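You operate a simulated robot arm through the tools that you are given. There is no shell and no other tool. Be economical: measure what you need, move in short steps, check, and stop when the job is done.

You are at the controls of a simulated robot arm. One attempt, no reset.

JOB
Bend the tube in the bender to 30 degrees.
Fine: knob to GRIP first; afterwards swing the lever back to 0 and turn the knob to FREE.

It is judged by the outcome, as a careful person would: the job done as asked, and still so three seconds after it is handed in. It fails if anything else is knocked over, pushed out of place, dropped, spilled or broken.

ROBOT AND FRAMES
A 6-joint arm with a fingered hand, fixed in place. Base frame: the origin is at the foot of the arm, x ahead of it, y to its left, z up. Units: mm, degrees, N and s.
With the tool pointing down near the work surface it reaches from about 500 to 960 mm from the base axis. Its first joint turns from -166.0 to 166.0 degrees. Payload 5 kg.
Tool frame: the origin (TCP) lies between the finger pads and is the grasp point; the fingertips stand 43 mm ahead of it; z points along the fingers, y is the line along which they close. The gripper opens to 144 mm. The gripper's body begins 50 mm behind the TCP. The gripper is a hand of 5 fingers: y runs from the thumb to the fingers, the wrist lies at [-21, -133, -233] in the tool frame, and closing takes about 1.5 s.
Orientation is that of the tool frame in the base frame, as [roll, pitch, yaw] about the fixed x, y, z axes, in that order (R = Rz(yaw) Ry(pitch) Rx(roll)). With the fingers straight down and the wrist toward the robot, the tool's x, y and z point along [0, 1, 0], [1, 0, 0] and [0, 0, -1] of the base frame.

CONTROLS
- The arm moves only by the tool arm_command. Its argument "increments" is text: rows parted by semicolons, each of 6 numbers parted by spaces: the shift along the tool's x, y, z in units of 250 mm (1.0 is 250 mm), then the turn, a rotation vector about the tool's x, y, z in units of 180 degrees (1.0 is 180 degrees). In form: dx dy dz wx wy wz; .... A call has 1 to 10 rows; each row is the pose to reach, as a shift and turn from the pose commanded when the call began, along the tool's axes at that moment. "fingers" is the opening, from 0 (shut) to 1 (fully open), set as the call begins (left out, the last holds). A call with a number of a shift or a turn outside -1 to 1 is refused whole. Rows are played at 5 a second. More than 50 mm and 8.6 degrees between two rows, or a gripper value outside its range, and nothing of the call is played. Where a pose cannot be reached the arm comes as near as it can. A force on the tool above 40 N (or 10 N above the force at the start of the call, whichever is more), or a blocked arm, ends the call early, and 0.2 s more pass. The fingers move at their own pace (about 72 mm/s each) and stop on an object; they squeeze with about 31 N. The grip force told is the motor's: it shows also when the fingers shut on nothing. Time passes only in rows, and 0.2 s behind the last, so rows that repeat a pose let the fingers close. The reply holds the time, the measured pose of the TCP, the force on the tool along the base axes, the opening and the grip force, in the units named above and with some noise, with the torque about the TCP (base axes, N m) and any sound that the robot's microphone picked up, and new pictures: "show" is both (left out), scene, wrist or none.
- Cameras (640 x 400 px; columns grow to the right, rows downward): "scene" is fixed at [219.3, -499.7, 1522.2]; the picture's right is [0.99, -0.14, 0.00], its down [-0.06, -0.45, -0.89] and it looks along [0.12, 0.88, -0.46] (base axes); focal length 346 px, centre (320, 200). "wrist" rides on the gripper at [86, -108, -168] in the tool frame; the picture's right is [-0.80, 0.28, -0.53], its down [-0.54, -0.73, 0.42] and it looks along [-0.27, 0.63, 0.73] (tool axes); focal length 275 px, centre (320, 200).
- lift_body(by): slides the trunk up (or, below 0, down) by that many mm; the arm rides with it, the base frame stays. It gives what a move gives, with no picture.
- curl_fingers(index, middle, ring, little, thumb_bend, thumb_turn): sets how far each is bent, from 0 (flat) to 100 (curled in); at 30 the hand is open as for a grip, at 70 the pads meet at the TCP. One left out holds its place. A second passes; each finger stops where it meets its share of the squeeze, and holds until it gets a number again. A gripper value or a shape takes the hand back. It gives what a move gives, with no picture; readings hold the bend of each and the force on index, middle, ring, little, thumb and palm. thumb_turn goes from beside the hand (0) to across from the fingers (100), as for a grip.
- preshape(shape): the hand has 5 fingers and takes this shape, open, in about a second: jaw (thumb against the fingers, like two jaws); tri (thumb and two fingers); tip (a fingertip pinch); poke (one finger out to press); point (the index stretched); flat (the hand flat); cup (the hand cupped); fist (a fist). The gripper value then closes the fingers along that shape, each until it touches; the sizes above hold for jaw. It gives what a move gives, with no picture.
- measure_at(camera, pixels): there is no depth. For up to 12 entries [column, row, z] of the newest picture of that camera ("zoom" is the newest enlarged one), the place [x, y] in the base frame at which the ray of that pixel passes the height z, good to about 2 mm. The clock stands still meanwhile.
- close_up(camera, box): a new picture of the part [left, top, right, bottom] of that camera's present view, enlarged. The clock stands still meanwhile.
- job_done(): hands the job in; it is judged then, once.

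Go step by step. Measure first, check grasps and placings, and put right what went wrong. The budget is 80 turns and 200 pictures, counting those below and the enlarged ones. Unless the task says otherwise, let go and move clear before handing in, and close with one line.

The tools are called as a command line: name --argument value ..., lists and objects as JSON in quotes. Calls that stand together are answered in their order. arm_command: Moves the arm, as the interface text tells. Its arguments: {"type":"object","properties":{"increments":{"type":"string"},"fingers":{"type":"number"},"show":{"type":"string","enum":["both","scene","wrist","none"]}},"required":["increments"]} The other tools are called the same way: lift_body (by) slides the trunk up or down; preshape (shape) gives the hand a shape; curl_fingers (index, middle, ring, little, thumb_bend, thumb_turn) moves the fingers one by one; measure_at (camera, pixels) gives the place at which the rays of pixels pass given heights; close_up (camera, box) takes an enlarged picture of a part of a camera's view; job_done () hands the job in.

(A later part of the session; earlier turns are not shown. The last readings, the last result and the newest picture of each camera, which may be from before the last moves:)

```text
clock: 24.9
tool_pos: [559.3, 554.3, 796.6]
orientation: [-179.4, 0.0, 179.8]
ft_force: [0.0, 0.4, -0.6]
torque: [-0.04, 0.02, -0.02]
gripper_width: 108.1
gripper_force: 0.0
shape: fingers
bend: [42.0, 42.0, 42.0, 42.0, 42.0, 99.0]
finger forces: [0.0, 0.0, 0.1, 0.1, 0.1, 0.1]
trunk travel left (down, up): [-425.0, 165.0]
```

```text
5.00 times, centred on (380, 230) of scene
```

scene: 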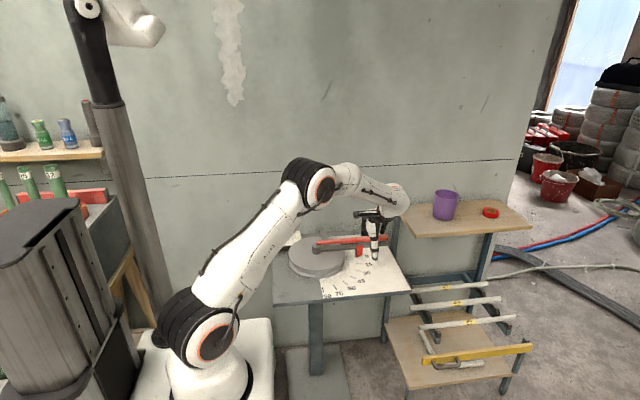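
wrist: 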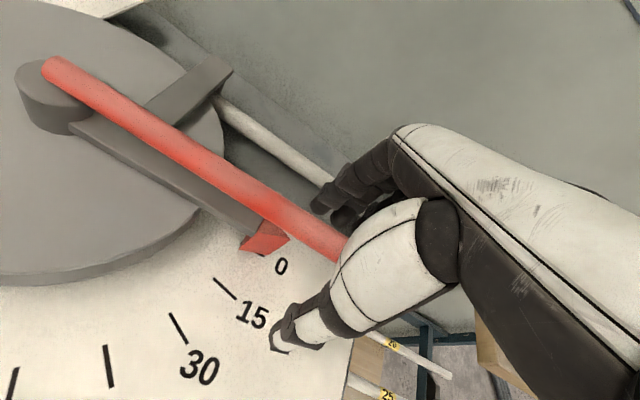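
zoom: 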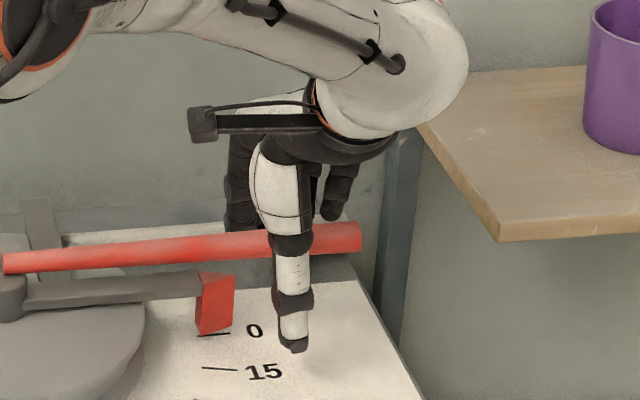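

Thumb is in front of the lever and fingers behind it. Closing now.

curl_fingers --index 80 --middle 80 --ring 80 --little 80 --thumb_bend 75

arm_command --increments "0 0 0 0 0 0"

close_up --camera "scene" --box '[330, 190, 430, 270]'

```text
clock: 25.9
tool_pos: [560.2, 551.8, 791.8]
orientation: [-179.2, -0.2, 179.8]
ft_force: [5.0, -4.9, -35.8]
torque: [0.15, 1.24, 0.44]
gripper_width: 1.2
gripper_force: 25.8
shape: fingers
bend: [74.0, 79.0, 77.0, 73.0, 72.0, 100.0]
finger forces: [0.0, 11.9, 17.5, 14.3, 8.1, 0.0]
trunk travel left (down, up): [-425.0, 165.0]
```

```text
clock: 26.3
tool_pos: [560.7, 553.4, 791.0]
orientation: [-179.0, -0.3, 179.8]
ft_force: [4.8, -5.0, -37.9]
torque: [0.15, 1.38, 0.42]
gripper_width: 1.6
gripper_force: 26.4
shape: fingers
bend: [74.0, 79.0, 77.0, 73.0, 72.0, 100.0]
finger forces: [0.0, 12.8, 17.5, 15.3, 8.3, 0.0]
trunk travel left (down, up): [-425.0, 165.0]
```

scene: 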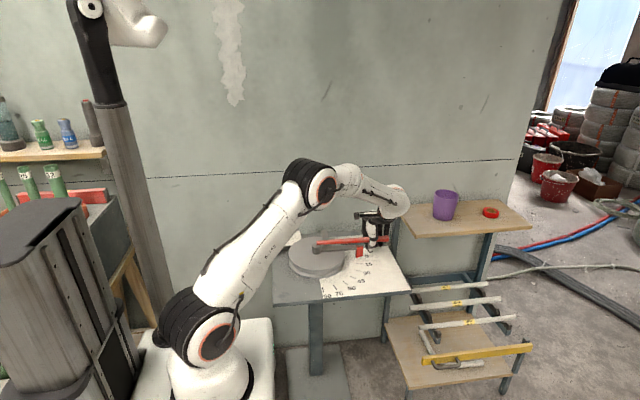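
wrist: 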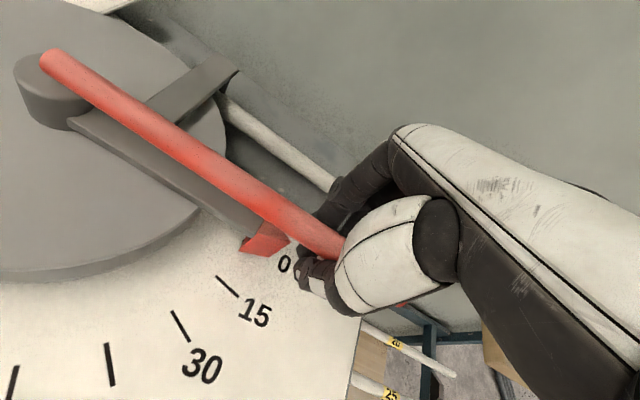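

```text
5.00 times, centred on (380, 230) of scene
```

zoom: 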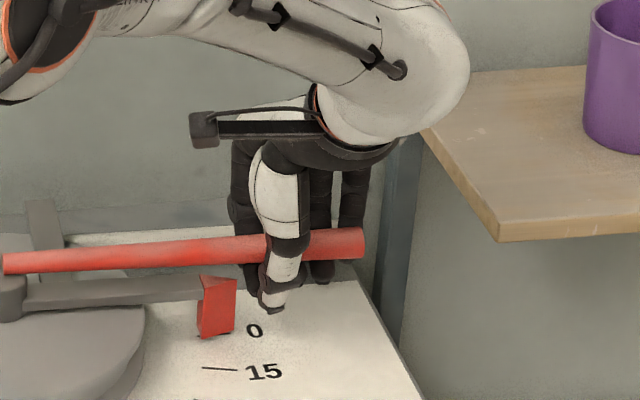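

The fingers wrapped under the handle and the hand is being pulled down 38 N. I'll loosen to a caging grip.

curl_fingers --index 66 --middle 67 --ring 66 --little 64 --thumb_bend 65

```text
clock: 27.3
tool_pos: [560.7, 553.4, 796.5]
orientation: [-179.5, 0.2, 179.8]
ft_force: [0.6, 0.6, 0.1]
torque: [-0.02, -0.03, -0.01]
gripper_width: 23.3
gripper_force: 0.1
shape: fingers
bend: [66.0, 67.0, 66.0, 64.0, 65.0, 100.0]
finger forces: [0.0, 0.1, 0.0, 0.1, 0.0, 0.0]
trunk travel left (down, up): [-425.0, 165.0]
```

Now it is a caging grip with no residual force. I'll start swinging along the arc, to 10° first.

arm_command --increments "0.0005 -0.0288 0 0 0 0.0111; 0.002 -0.0575 0 0 0 0.0222; 0.0045 -0.0861 0 0 0 0.0333; 0.008 -0.1147 0 0 0 0.0444; 0.0125 -0.1431 0 0 0 0.0556; 0.0125 -0.1431 0 0 0 0.0556"

close_up --camera "scene" --box '[310, 210, 410, 290]'

```text
clock: 28.7
tool_pos: [557.4, 517.8, 796.7]
orientation: [-179.4, 0.2, 169.8]
ft_force: [-0.6, 3.3, -2.4]
torque: [-0.03, 0.05, 0.14]
gripper_width: 24.5
gripper_force: 1.6
shape: fingers
bend: [65.0, 67.0, 66.0, 63.0, 65.0, 100.0]
finger forces: [1.3, 0.0, 0.0, 1.5, 0.1, 0.0]
trunk travel left (down, up): [-425.0, 165.0]
```

scene: 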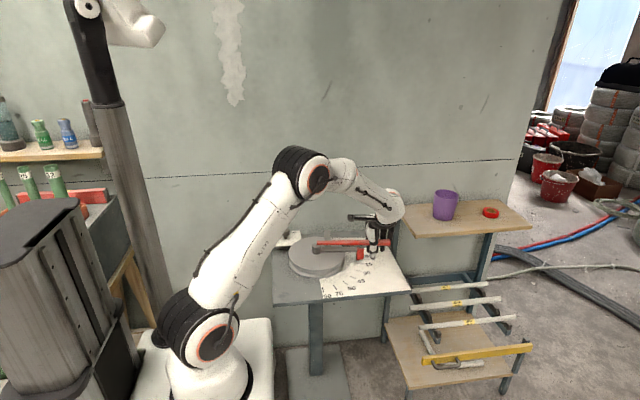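
wrist: 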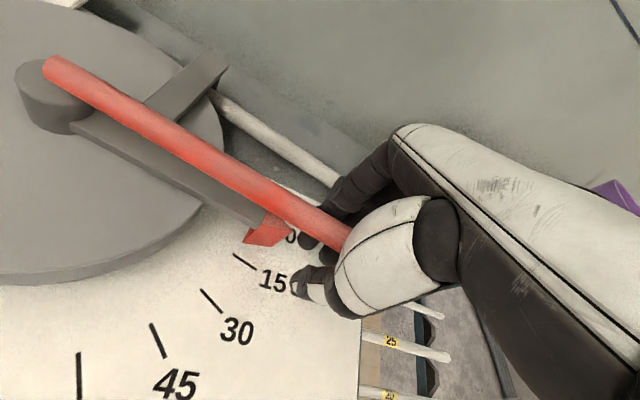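

```text
5.00 times, centred on (360, 250) of scene
```

zoom: 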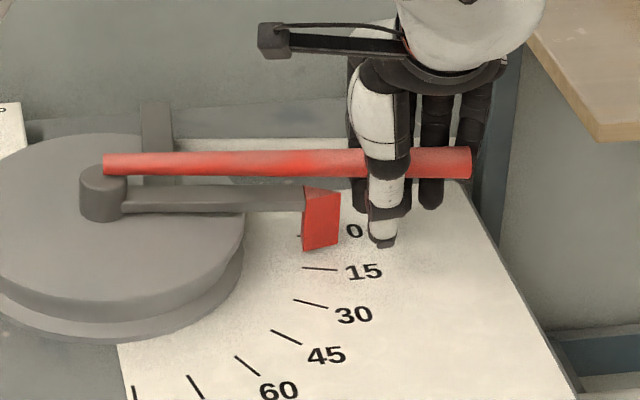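

The lever follows at about 7° with little force. Another 12°.

arm_command --increments "0.0005 -0.0288 0 0 0 0.0111; 0.002 -0.0575 0 0 0 0.0222; 0.0045 -0.0861 0 0 0 0.0333; 0.008 -0.1147 0 0 0 0.0444; 0.0125 -0.1431 0 0 0 0.0556; 0.018 -0.1713 0 0 0 0.0667; 0.018 -0.1713 0 0 0 0.0667"

close_up --camera "scene" --box '[310, 210, 410, 290]'

```text
clock: 30.3
tool_pos: [544.5, 476.5, 797.3]
orientation: [-179.5, 0.3, 157.8]
ft_force: [1.4, 3.6, -2.5]
torque: [-0.04, 0.05, 0.15]
gripper_width: 25.0
gripper_force: 1.7
shape: fingers
bend: [65.0, 67.0, 66.0, 63.0, 65.0, 100.0]
finger forces: [1.5, 0.0, 0.1, 1.8, 0.0, 0.0]
trunk travel left (down, up): [-425.0, 165.0]
```

scene: 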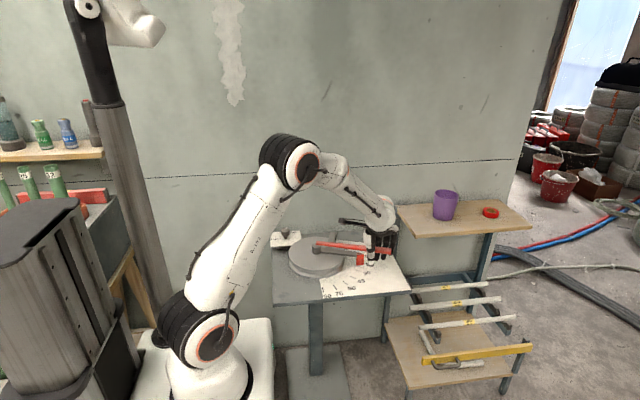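
wrist: 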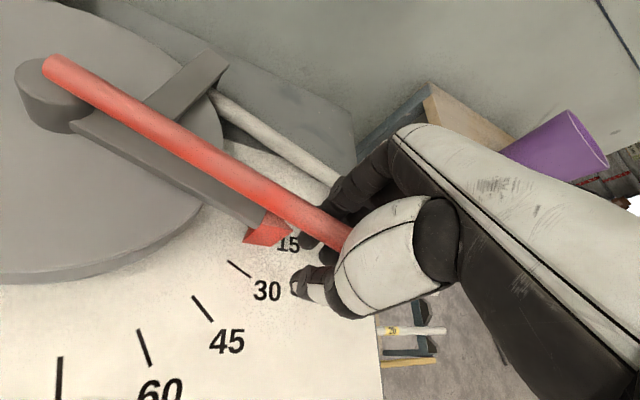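

```text
5.00 times, centred on (360, 250) of scene
```

zoom: 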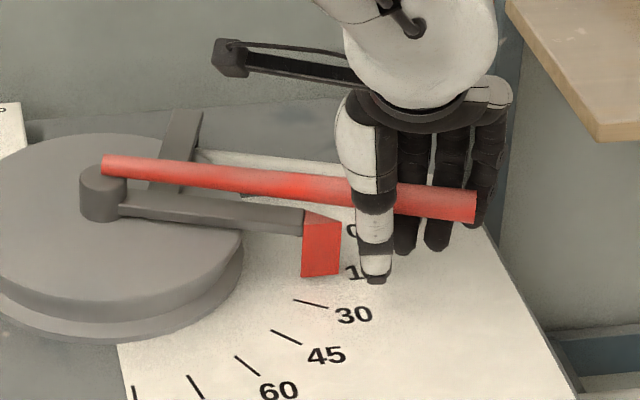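

measure_at --camera "zoom" --pixels '[[103, 165, 800], [476, 205, 800], [350, 189, 800], [302, 278, 725], [340, 274, 725], [300, 299, 721], [327, 307, 721], [272, 331, 721], [301, 345, 721]]'

measure_at --camera "wrist" --pixels '[[45, 68, 800], [335, 238, 800], [230, 262, 721], [249, 277, 721], [244, 240, 725], [275, 243, 725]]'

```text
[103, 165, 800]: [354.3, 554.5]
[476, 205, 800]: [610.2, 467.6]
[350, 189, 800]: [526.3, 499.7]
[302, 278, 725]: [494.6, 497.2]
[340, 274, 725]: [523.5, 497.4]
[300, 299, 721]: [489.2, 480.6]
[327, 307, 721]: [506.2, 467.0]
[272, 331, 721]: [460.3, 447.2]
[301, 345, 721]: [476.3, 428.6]
```

```text
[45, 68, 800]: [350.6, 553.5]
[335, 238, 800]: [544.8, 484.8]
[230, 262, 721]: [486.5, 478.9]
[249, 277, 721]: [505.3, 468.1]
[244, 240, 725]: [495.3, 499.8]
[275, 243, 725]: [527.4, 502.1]
```

The lever is at about 19° with the hand at 22°. I'll go another 9° and re-measure.

arm_command --increments "0.0005 -0.0288 0 0 0 0.0111; 0.002 -0.0575 0 0 0 0.0222; 0.0045 -0.0861 0 0 0 0.0333; 0.008 -0.1147 0 0 0 0.0444; 0.0101 -0.1289 0 0 0 0.05; 0.0101 -0.1289 0 0 0 0.05"

close_up --camera "scene" --box '[310, 210, 410, 290]'

close_up --camera "wrist" --box '[180, 180, 340, 300]'

```text
clock: 31.7
tool_pos: [530.6, 447.7, 797.6]
orientation: [-179.5, 0.4, 148.9]
ft_force: [3.4, 2.3, -2.9]
torque: [-0.03, 0.11, 0.08]
gripper_width: 25.1
gripper_force: 1.8
shape: fingers
bend: [65.0, 67.0, 66.0, 63.0, 65.0, 100.0]
finger forces: [1.8, 0.1, 0.1, 2.5, 0.0, 0.0]
trunk travel left (down, up): [-425.0, 165.0]
```

scene: 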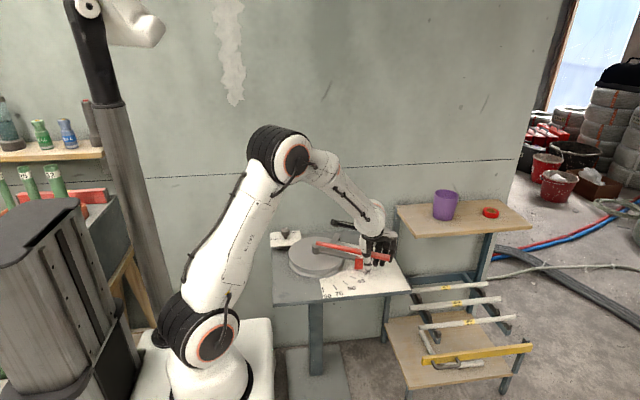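
wrist: 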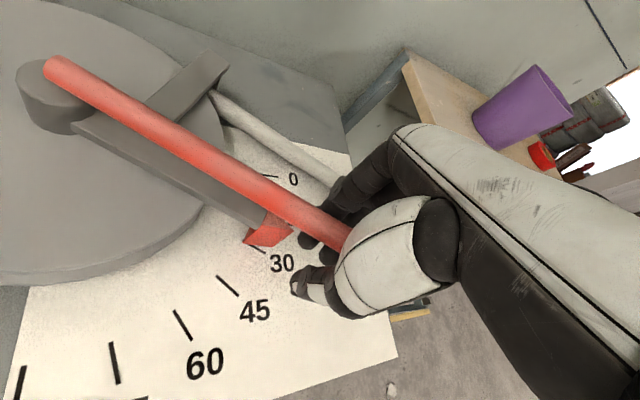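

```text
5.00 times, centred on (360, 250) of scene
```

zoom: 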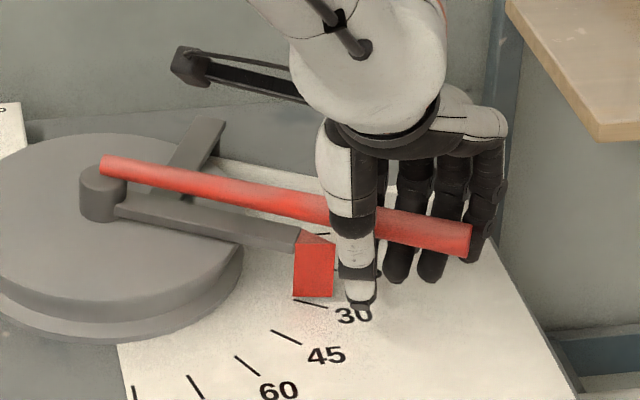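

```text
3.33 times, centred on (260, 240) of wrist
```

zoom: 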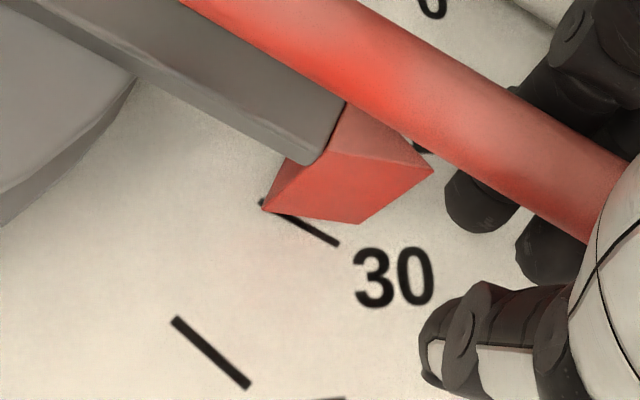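

measure_at --camera "wrist" --pixels '[[46, 68, 800], [335, 238, 800], [190, 153, 800]]'

measure_at --camera "scene" --pixels '[[316.6, 233, 800], [389.8, 247.8, 800], [352, 240.4, 800], [376.8, 245.2, 800]]'

close_up --camera "scene" --box '[340, 240, 380, 270]'

```text
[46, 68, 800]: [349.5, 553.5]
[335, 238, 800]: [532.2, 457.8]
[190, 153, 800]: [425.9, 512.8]
```

```text
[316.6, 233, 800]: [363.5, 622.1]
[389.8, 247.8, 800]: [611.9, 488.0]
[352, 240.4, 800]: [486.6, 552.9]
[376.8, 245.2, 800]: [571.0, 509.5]
```

```text
13.33 times, centred on (360, 255) of scene
```

zoom: 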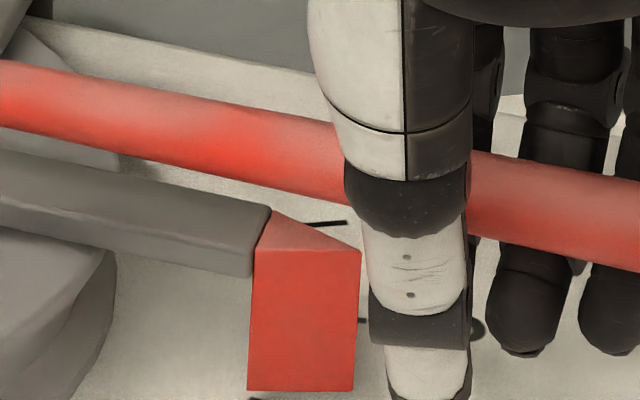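

measure_at --camera "zoom" --pixels '[[353, 390, 721], [353, 390, 731], [360, 250, 760], [360, 250, 750]]'

measure_at --camera "scene" --pixels '[[316.6, 243, 800], [390, 258, 800], [376.8, 255.2, 800]]'

measure_at --camera "wrist" --pixels '[[272, 246.9, 721], [272, 246.9, 731], [293.6, 231, 750], [293.6, 231, 760], [242.3, 240.6, 721], [264.8, 252.8, 721]]'

```text
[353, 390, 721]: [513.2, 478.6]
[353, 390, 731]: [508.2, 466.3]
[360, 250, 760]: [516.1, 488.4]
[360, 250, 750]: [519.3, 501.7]
```

```text
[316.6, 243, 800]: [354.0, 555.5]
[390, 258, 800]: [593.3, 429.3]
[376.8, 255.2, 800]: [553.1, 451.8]
```

```text
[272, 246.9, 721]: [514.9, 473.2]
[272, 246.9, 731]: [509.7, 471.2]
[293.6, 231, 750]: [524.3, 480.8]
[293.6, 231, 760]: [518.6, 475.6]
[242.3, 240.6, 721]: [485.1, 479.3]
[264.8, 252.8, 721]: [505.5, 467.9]
```

All readings put the lever at 27.8°, so I'll add 2.2°.

arm_command --increments "0.0002 -0.0158 0 0 0 0.0061; 0.0006 -0.0316 0 0 0 0.0122; 0.0006 -0.0316 0 0 0 0.0122; 0.0006 -0.0316 0 0 0 0.0122"

close_up --camera "scene" --box '[310, 210, 410, 290]'

close_up --camera "wrist" --box '[180, 180, 340, 300]'

```text
clock: 32.7
tool_pos: [526.0, 441.4, 796.0]
orientation: [-179.5, 0.4, 146.6]
ft_force: [1.3, 2.3, -1.4]
torque: [0.04, 0.02, 0.08]
gripper_width: 25.0
gripper_force: 1.4
shape: fingers
bend: [65.0, 67.0, 66.0, 63.0, 65.0, 100.0]
finger forces: [1.4, 0.0, 0.0, 1.8, 0.1, 0.0]
trunk travel left (down, up): [-425.0, 165.0]
```

scene: 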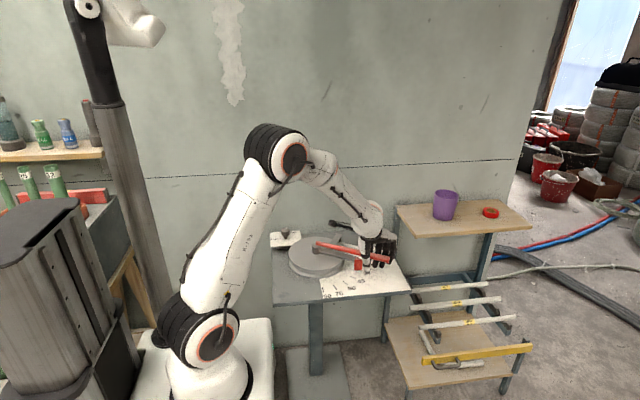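
wrist: 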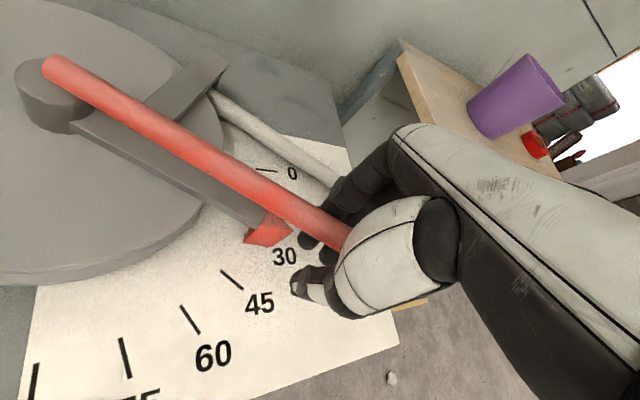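

```text
5.00 times, centred on (360, 250) of scene
```

zoom: 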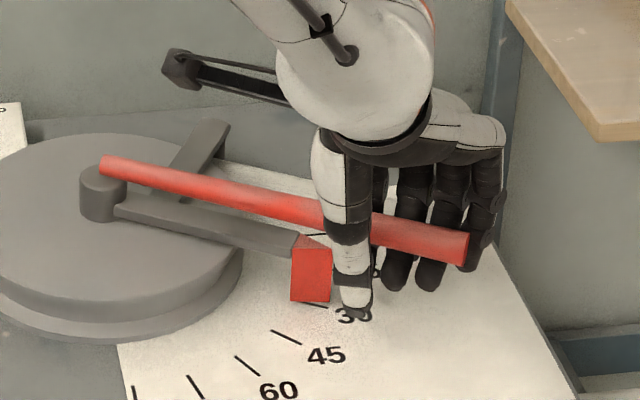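

```text
3.33 times, centred on (260, 240) of wrist
```

zoom: 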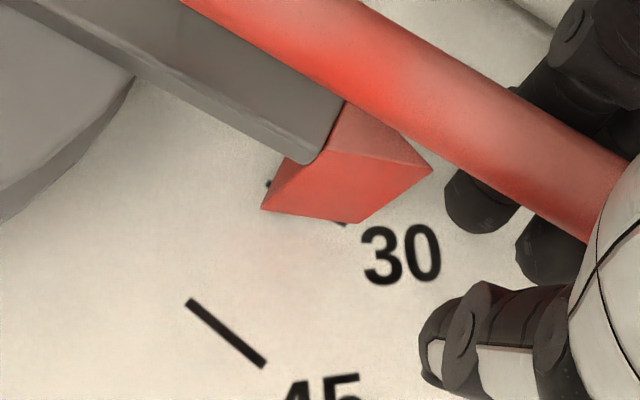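

measure_at --camera "wrist" --pixels '[[46, 68, 800], [335, 238, 800], [271.7, 246.9, 727], [260, 188, 748], [225, 97, 748], [300, 155, 748]]'

measure_at --camera "scene" --pixels '[[316.4, 243, 800], [389.4, 259.9, 800], [362.1, 270.7, 727], [376.6, 256.6, 800]]'

```text
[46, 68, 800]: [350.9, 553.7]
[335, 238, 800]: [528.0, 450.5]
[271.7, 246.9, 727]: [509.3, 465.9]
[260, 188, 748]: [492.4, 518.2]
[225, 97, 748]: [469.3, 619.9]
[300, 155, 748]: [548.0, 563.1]
```

```text
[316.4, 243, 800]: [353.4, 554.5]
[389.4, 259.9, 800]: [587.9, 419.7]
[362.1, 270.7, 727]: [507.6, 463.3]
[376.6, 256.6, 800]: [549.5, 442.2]
```

The lever reads 30.1° (wrist 30.2, scene 29.9). I'll swing back about 16° and see what angle the tube keeps.

arm_command --increments "0.002 0.0575 0 0 0 -0.0222; 0.008 0.1147 0 0 0 -0.0444; 0.018 0.1713 0 0 0 -0.0667; 0.0319 0.2271 0 0 0 -0.0889; 0.0497 0.2818 0 0 0 -0.1111; 0.0497 0.2818 0 0 0 -0.1111"

close_up --camera "scene" --box '[310, 210, 410, 290]'

close_up --camera "wrist" --box '[120, 40, 360, 220]'

```text
clock: 34.1
tool_pos: [553.5, 505.4, 797.0]
orientation: [-179.5, 0.2, 166.7]
ft_force: [-0.1, -0.7, -0.6]
torque: [-0.01, 0.0, 0.03]
gripper_width: 24.3
gripper_force: 1.0
shape: fingers
bend: [66.0, 67.0, 66.0, 64.0, 64.0, 100.0]
finger forces: [0.1, 0.0, 0.0, 0.0, 1.0, 0.0]
trunk travel left (down, up): [-425.0, 165.0]
```

scene: 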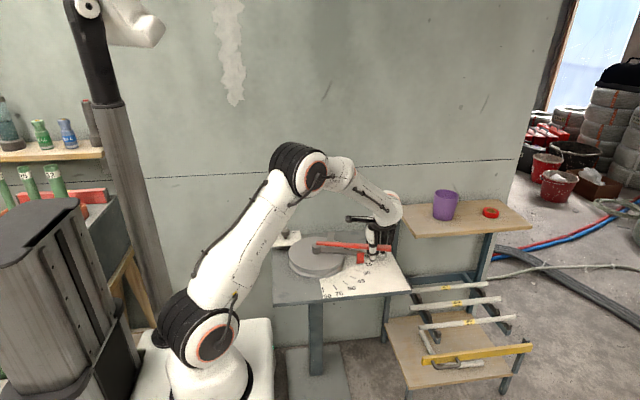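
wrist: 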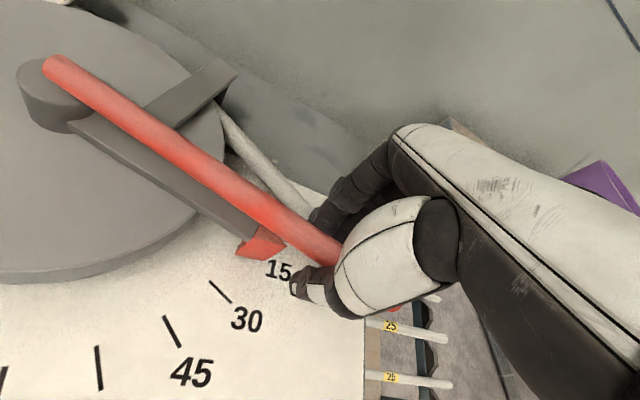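

```text
5.00 times, centred on (360, 250) of scene
```

zoom: 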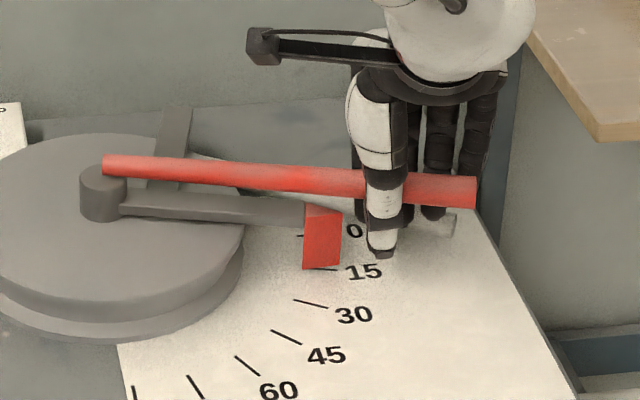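

```text
2.22 times, centred on (240, 130) of wrist
```

zoom: 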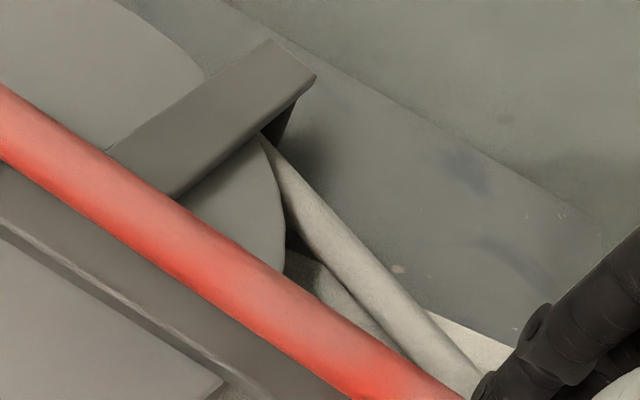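

measure_at --camera "zoom" --pixels '[[270, 138, 748], [485, 371, 748], [378, 255, 748], [295, 228, 748], [400, 347, 748]]'

close_up --camera "wrist" --box '[200, 80, 330, 220]'

```text
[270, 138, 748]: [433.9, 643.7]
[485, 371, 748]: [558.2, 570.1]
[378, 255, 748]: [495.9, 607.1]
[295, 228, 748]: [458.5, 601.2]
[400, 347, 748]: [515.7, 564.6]
```

```text
2.86 times, centred on (265, 150) of wrist
```

zoom: 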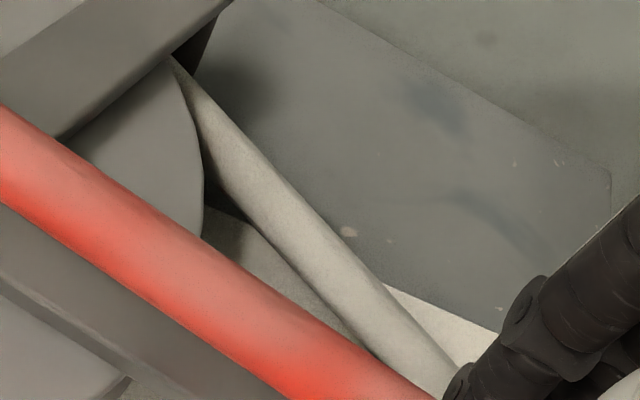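

The tube holds at about 30°. I'll continue the lever back toward 0.

arm_command --increments "0.0011 0.0431 0 0 0 -0.0167; 0.0045 0.0861 0 0 0 -0.0333; 0.0101 0.1289 0 0 0 -0.05; 0.0151 0.1572 0 0 0 -0.0611; 0.0151 0.1572 0 0 0 -0.0611"

close_up --camera "scene" --box '[310, 210, 410, 290]'

```text
clock: 35.3
tool_pos: [559.5, 544.3, 796.5]
orientation: [-179.4, 0.1, 177.8]
ft_force: [0.9, -0.8, -1.0]
torque: [0.01, 0.03, 0.0]
gripper_width: 24.5
gripper_force: 0.7
shape: fingers
bend: [66.0, 67.0, 66.0, 64.0, 64.0, 100.0]
finger forces: [0.0, 0.0, 0.0, 0.1, 0.9, 0.1]
trunk travel left (down, up): [-425.0, 165.0]
```

scene: 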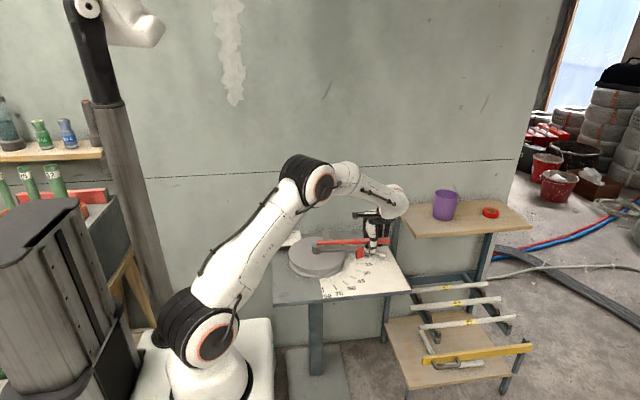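
wrist: 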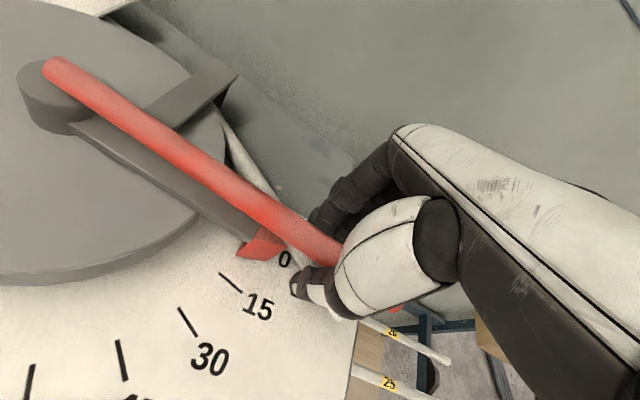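

```text
5.00 times, centred on (360, 250) of scene
```

zoom: 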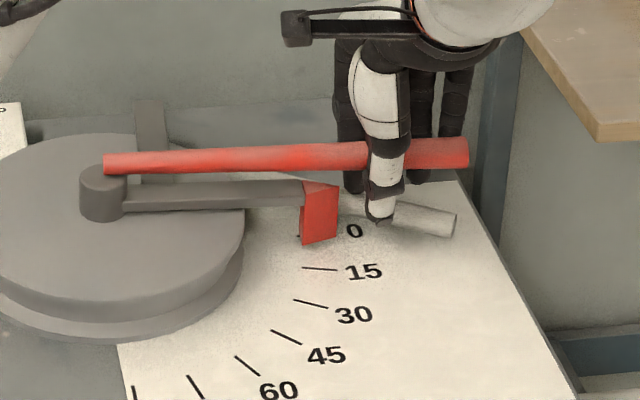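

measure_at --camera "zoom" --pixels '[[103, 165, 800], [468, 152.5, 800], [331, 240, 727], [304, 246, 727]]'

measure_at --camera "wrist" --pixels '[[46, 70, 800], [330, 246, 800]]'

```text
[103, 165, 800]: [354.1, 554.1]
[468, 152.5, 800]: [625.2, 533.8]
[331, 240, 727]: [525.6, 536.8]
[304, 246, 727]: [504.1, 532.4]
```

```text
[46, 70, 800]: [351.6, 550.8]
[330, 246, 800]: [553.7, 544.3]
```

The lever is at about 4°. The bent tube now passes just under the fingertips, so I'll loosen the fingers slightly and raise the hand before pushing the last bit with the thumb.

curl_fingers --index 58 --middle 58 --ring 58 --little 57

arm_command --increments "0 0 -0.02 0 0 0; 0 0 -0.04 0 0 0; 0 0 -0.048 0 0 0; 0 0 -0.048 0 0 0" --show "wrist"

close_up --camera "scene" --box '[350, 210, 410, 265]'

```text
clock: 36.3
tool_pos: [559.5, 545.6, 796.6]
orientation: [-179.4, 0.1, 177.7]
ft_force: [0.8, -0.9, -0.5]
torque: [0.0, -0.01, 0.01]
gripper_width: 39.8
gripper_force: 0.3
shape: fingers
bend: [57.0, 57.0, 57.0, 56.0, 64.0, 100.0]
finger forces: [0.0, 0.1, 0.0, 0.1, 0.6, 0.0]
trunk travel left (down, up): [-425.0, 165.0]
```

```text
clock: 37.3
tool_pos: [561.1, 546.6, 808.1]
orientation: [-179.4, 0.1, 177.6]
ft_force: [0.2, -1.9, -0.8]
torque: [0.01, 0.01, 0.02]
gripper_width: 40.2
gripper_force: 1.1
shape: fingers
bend: [57.0, 57.0, 57.0, 56.0, 64.0, 100.0]
finger forces: [0.0, 0.0, 0.1, 0.0, 1.4, 0.1]
trunk travel left (down, up): [-425.0, 165.0]
```

wrist: 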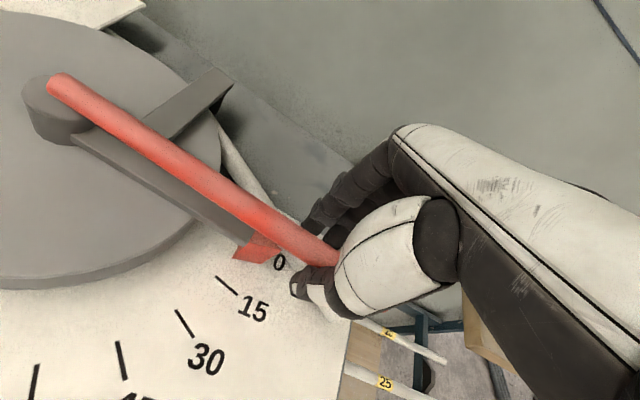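

```text
7.27 times, centred on (380, 238) of scene
```

zoom: 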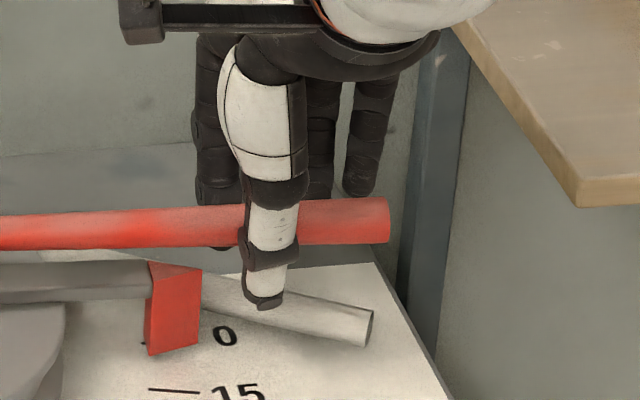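

arm_command --increments "0.0001 0.0144 0 0 0 -0.0056; 0.0005 0.0288 0 0 0 -0.0111; 0.0011 0.0431 0 0 0 -0.0167; 0.0011 0.0431 0 0 0 -0.0167" --show "wrist"

close_up --camera "scene" --box '[310, 210, 410, 290]'

```text
clock: 38.3
tool_pos: [559.1, 555.6, 808.4]
orientation: [-179.4, 0.1, -179.3]
ft_force: [0.1, -1.2, 0.2]
torque: [-0.01, -0.04, 0.0]
gripper_width: 40.2
gripper_force: 0.9
shape: fingers
bend: [57.0, 57.0, 57.0, 56.0, 64.0, 100.0]
finger forces: [0.1, 0.1, 0.1, 0.0, 1.1, 0.0]
trunk travel left (down, up): [-425.0, 165.0]
```

wrist: 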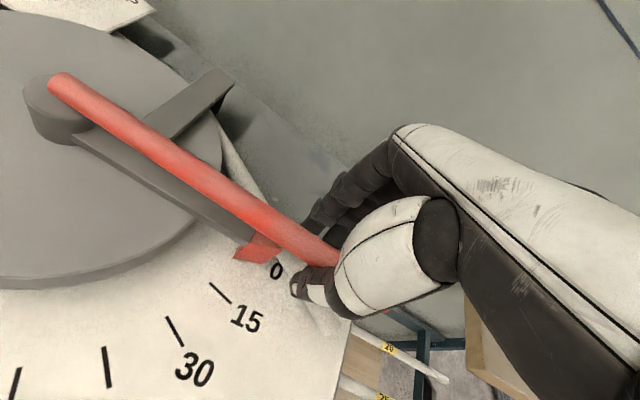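

```text
5.00 times, centred on (360, 250) of scene
```

zoom: 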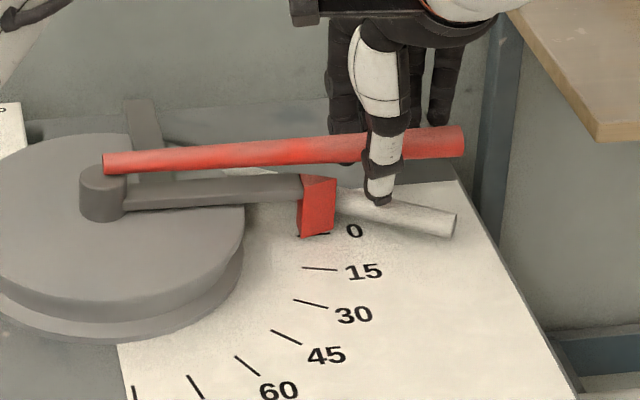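

measure_at --camera "zoom" --pixels '[[103, 164, 800], [464, 141, 800], [329, 233, 727], [190, 154.5, 800]]'

```text
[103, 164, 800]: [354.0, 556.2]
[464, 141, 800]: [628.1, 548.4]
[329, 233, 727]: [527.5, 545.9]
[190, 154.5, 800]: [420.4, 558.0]
```

About 1.4° remains, so a little more.

arm_command --increments "0.0001 0.01 0 0 0 -0.0039; 0.0002 0.0205 0 0 0 -0.0078; 0.0002 0.0205 0 0 0 -0.0078" --show "wrist"

close_up --camera "scene" --box '[310, 210, 410, 290]'

```text
clock: 39.1
tool_pos: [559.2, 560.5, 808.7]
orientation: [-179.4, 0.2, -178.0]
ft_force: [0.4, -1.7, -0.5]
torque: [-0.01, 0.04, 0.0]
gripper_width: 40.2
gripper_force: 1.0
shape: fingers
bend: [57.0, 57.0, 57.0, 56.0, 64.0, 100.0]
finger forces: [0.0, 0.1, 0.1, 0.1, 1.6, 0.0]
trunk travel left (down, up): [-425.0, 165.0]
```

wrist: 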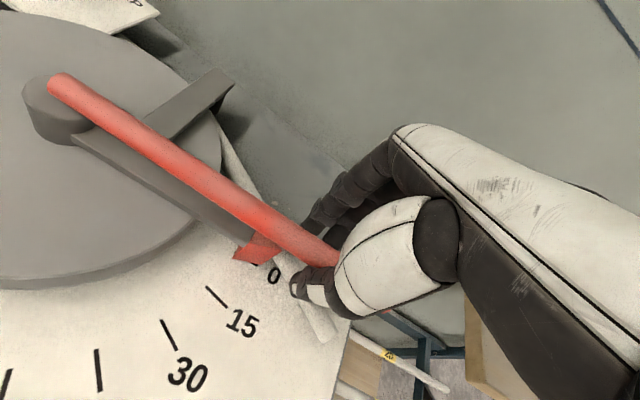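

```text
5.00 times, centred on (360, 250) of scene
```

zoom: 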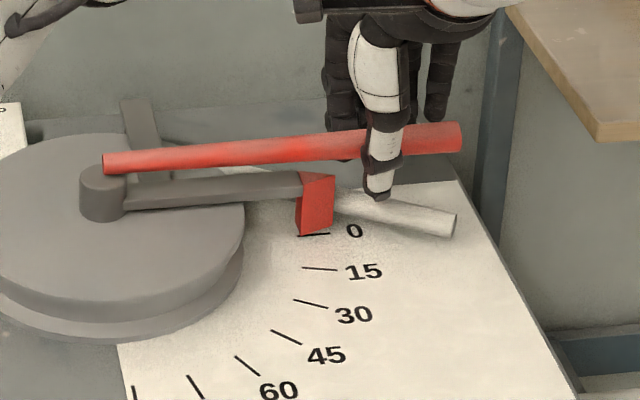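

The lever end is back at its starting pixel (388,237), so it is at 0. I'll open and raise to look at the tube from above.

curl_fingers --index 45 --middle 45 --ring 45 --little 45 --thumb_bend 42

arm_command --increments "0 0 -0.15 0 0 0; 0 0 -0.3 0 0 0; 0 0 -0.45 0 0 0; 0.05 0 -0.6 0 0 0; 0.15 -0.05 -0.75 0 0 0; 0.25 -0.1 -0.85 0 0 0; 0.4 -0.15 -0.85 0 0 0; 0.55 -0.2 -0.85 0 0 0; 0.55 -0.2 -0.85 0 0 0"

close_up --camera "scene" --box '[310, 210, 410, 290]'

```text
clock: 40.1
tool_pos: [560.3, 560.9, 808.2]
orientation: [-179.4, 0.1, -178.0]
ft_force: [-0.9, 0.2, 0.1]
torque: [0.0, 0.03, -0.01]
gripper_width: 101.3
gripper_force: 0.2
shape: fingers
bend: [45.0, 45.0, 45.0, 45.0, 42.0, 99.0]
finger forces: [0.0, 0.1, 0.0, 0.1, 0.1, 0.0]
trunk travel left (down, up): [-425.0, 165.0]
```

```text
clock: 42.1
tool_pos: [422.7, 509.1, 1019.5]
orientation: [-179.4, 0.1, -178.1]
ft_force: [-0.4, -0.4, 0.2]
torque: [0.0, 0.02, -0.01]
gripper_width: 101.2
gripper_force: 0.0
shape: fingers
bend: [45.0, 45.0, 45.0, 45.0, 42.0, 99.0]
finger forces: [0.0, 0.0, 0.1, 0.1, 0.0, 0.0]
trunk travel left (down, up): [-425.0, 165.0]
```

scene: 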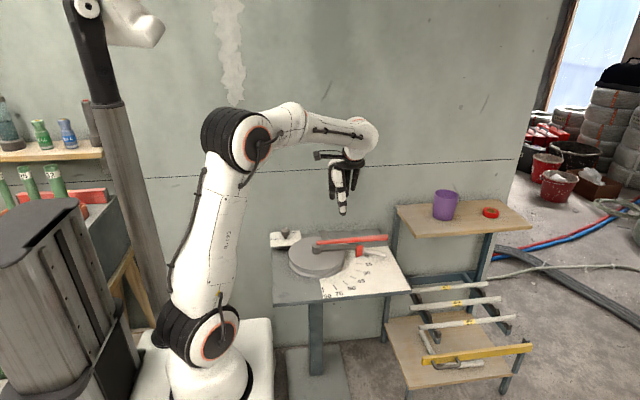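
wrist: 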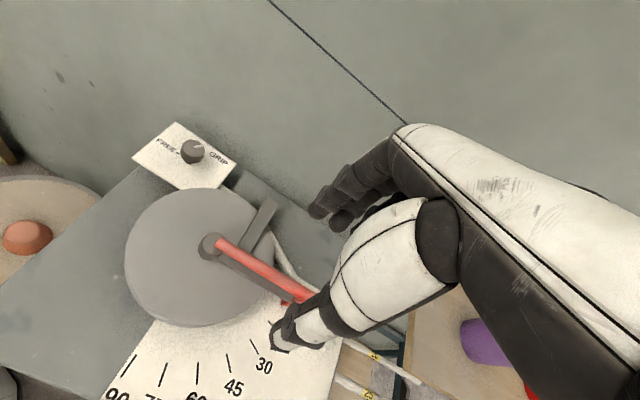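

```text
5.00 times, centred on (360, 250) of scene
```

zoom: 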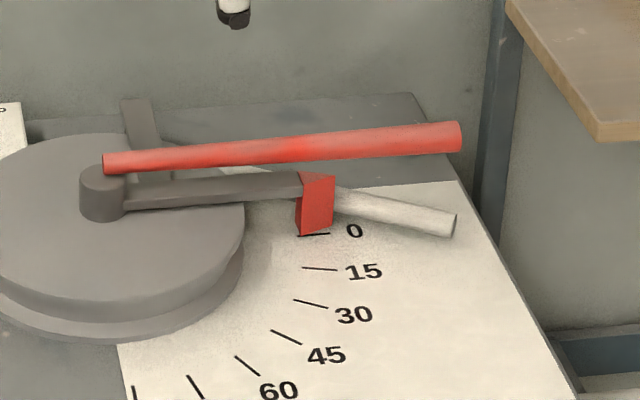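

arm_command --increments "-0.15 0 0 0 0 0; -0.3 0 0 0 0 0; -0.45 0 0 0 0 0; -0.6 0 0 0 0 0; -0.6 0 0 0 0 0" --show "wrist"

close_up --camera "scene" --box '[335, 225, 405, 265]'

close_up --camera "wrist" --box '[100, 150, 340, 350]'

```text
clock: 43.3
tool_pos: [572.1, 512.0, 1021.5]
orientation: [-179.4, 0.0, -178.1]
ft_force: [1.2, 0.1, -0.4]
torque: [-0.02, 0.06, 0.01]
gripper_width: 101.4
gripper_force: 0.2
shape: fingers
bend: [45.0, 45.0, 45.0, 45.0, 42.0, 99.0]
finger forces: [0.0, 0.0, 0.1, 0.0, 0.0, 0.0]
trunk travel left (down, up): [-425.0, 165.0]
```

wrist: 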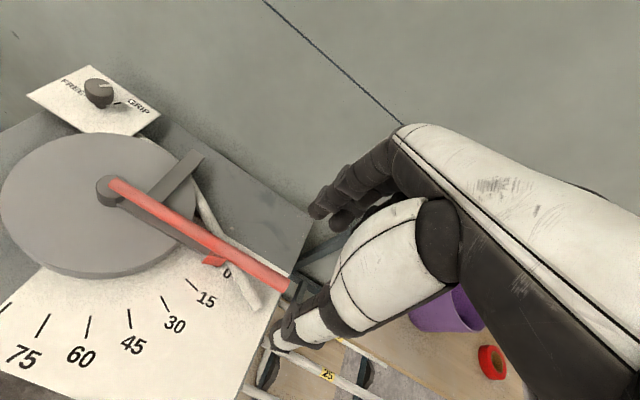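

```text
9.14 times, centred on (370, 245) of scene
```

zoom: 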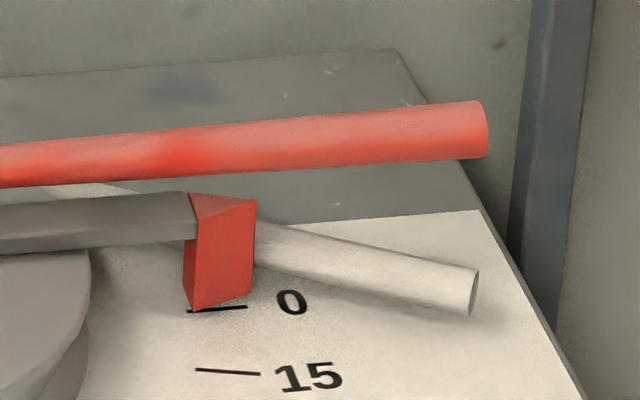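

```text
2.00 times, centred on (220, 250) of wrist
```

zoom: 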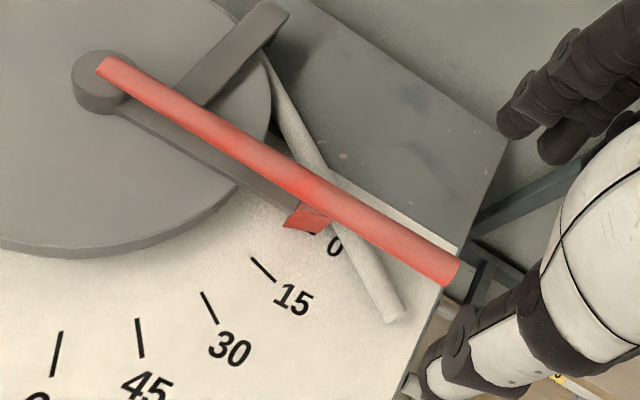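

close_up --camera "wrist" --box '[145, 175, 365, 315]'

```text
2.86 times, centred on (255, 245) of wrist
```

zoom: 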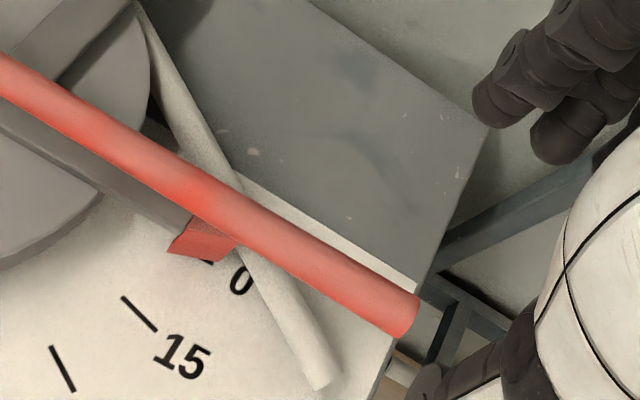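

measure_at --camera "zoom" --pixels '[[212, 140, 748], [329, 360, 748], [187, 140, 748], [293, 360, 748], [323, 385, 748], [199, 140, 748], [311, 360, 748], [311, 360, 738], [199, 140, 738]]'

close_up --camera "wrist" --box '[210, 235, 280, 315]'

close_up --camera "wrist" --box '[180, 170, 250, 250]'

```text
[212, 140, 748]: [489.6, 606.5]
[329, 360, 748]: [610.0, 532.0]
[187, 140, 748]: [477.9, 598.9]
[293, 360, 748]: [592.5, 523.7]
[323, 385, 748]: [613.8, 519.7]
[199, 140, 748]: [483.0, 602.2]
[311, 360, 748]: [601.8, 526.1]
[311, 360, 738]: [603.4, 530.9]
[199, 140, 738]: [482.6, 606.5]
```

```text
5.00 times, centred on (245, 275) of wrist
```

zoom: 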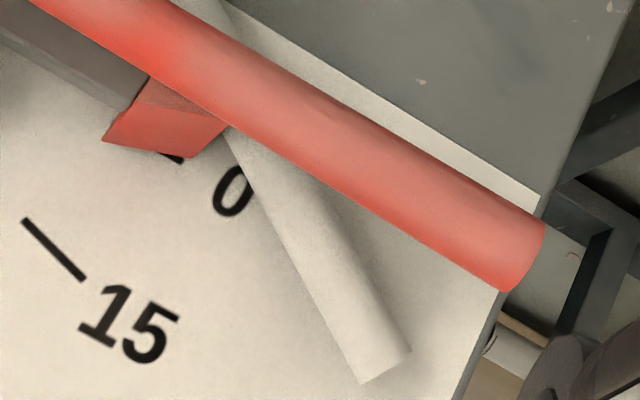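

```text
5.00 times, centred on (215, 210) of wrist
```

zoom: 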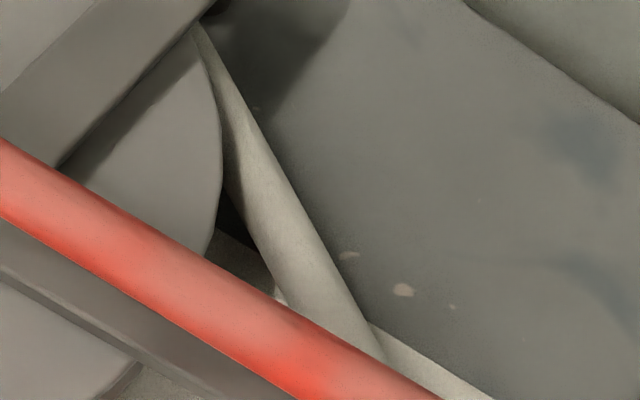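

measure_at --camera "wrist" --pixels '[[203.4, 194, 748], [228, 242, 748], [247, 274, 748], [263, 305, 748], [198.6, 208, 748], [214, 234, 748], [226, 262, 748], [253.2, 311.6, 748], [258.1, 308.5, 748]]'

measure_at --camera "scene" --pixels '[[363.1, 247.1, 748], [387.1, 252, 748], [362.8, 252.2, 748], [386, 257.3, 748], [386.6, 255, 748]]'

```text
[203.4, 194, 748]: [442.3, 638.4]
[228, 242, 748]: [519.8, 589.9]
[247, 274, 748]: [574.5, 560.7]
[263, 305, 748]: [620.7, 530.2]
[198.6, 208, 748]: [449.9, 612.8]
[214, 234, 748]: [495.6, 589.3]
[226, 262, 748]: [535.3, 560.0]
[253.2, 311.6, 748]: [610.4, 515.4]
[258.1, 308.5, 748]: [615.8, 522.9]
```

```text
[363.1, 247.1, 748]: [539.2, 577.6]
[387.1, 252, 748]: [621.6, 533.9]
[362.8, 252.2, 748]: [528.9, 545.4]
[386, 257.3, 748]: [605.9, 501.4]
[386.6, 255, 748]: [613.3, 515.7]
```

measure_at --camera "wrist" --pixels '[[111.5, 183.5, 800], [285.5, 286, 800], [201.5, 236.5, 800]]'

measure_at --camera "scene" --pixels '[[316.6, 242.8, 800], [388, 237.3, 800], [387.8, 237.5, 800]]'

```text
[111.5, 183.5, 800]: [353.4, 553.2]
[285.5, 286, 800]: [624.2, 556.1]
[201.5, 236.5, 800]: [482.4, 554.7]
```

```text
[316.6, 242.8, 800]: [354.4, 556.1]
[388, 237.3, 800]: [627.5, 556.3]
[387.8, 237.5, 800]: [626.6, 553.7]
```

The lever is at 0 and the tube at about 30–31°, consistent with the 30.1° lever reading. Next is the knob back to FREE: I'll move over it and pre-turn the hand so it ends clear of the wall.

preshape --shape "tri"

arm_command --increments "0.1 0.05 0 0 0 0.0444; 0.2 0.1 0 0 0 0.0888; 0.3 0.15 0 0 0 0.1332; 0.4 0.2 0 0 0 0.1776; 0.5 0.25 0 0 0 0.222; 0.6 0.3 0 0 0 0.2664; 0.7 0.35 0 0 0 0.3108; 0.8 0.4 0 0 0 0.3552; 0.8 0.4 0 0 0 0.3996; 0.8 0.4 0 0 0 0.4278" --show "none"

```text
clock: 44.2
tool_pos: [572.1, 512.4, 1023.8]
orientation: [-179.4, 0.2, -178.0]
ft_force: [0.1, -0.1, -0.5]
torque: [-0.01, 0.01, 0.02]
gripper_width: 143.6
gripper_force: 0.1
shape: tri
bend: [30.0, 30.0, 99.0, 99.0, 30.0, 98.0]
finger forces: [0.1, 0.1, 0.0, 0.0, 0.1, 0.0]
trunk travel left (down, up): [-425.0, 165.0]
```

```text
clock: 46.4
tool_pos: [369.8, 608.5, 1020.0]
orientation: [180.0, 0.5, 104.9]
ft_force: [0.7, 0.1, -0.1]
torque: [0.01, 0.02, 0.03]
gripper_width: 143.8
gripper_force: 0.0
shape: tri
bend: [30.0, 30.0, 99.0, 99.0, 30.0, 98.0]
finger forces: [0.0, 0.0, 0.0, 0.1, 0.0, 0.0]
trunk travel left (down, up): [-425.0, 165.0]
```

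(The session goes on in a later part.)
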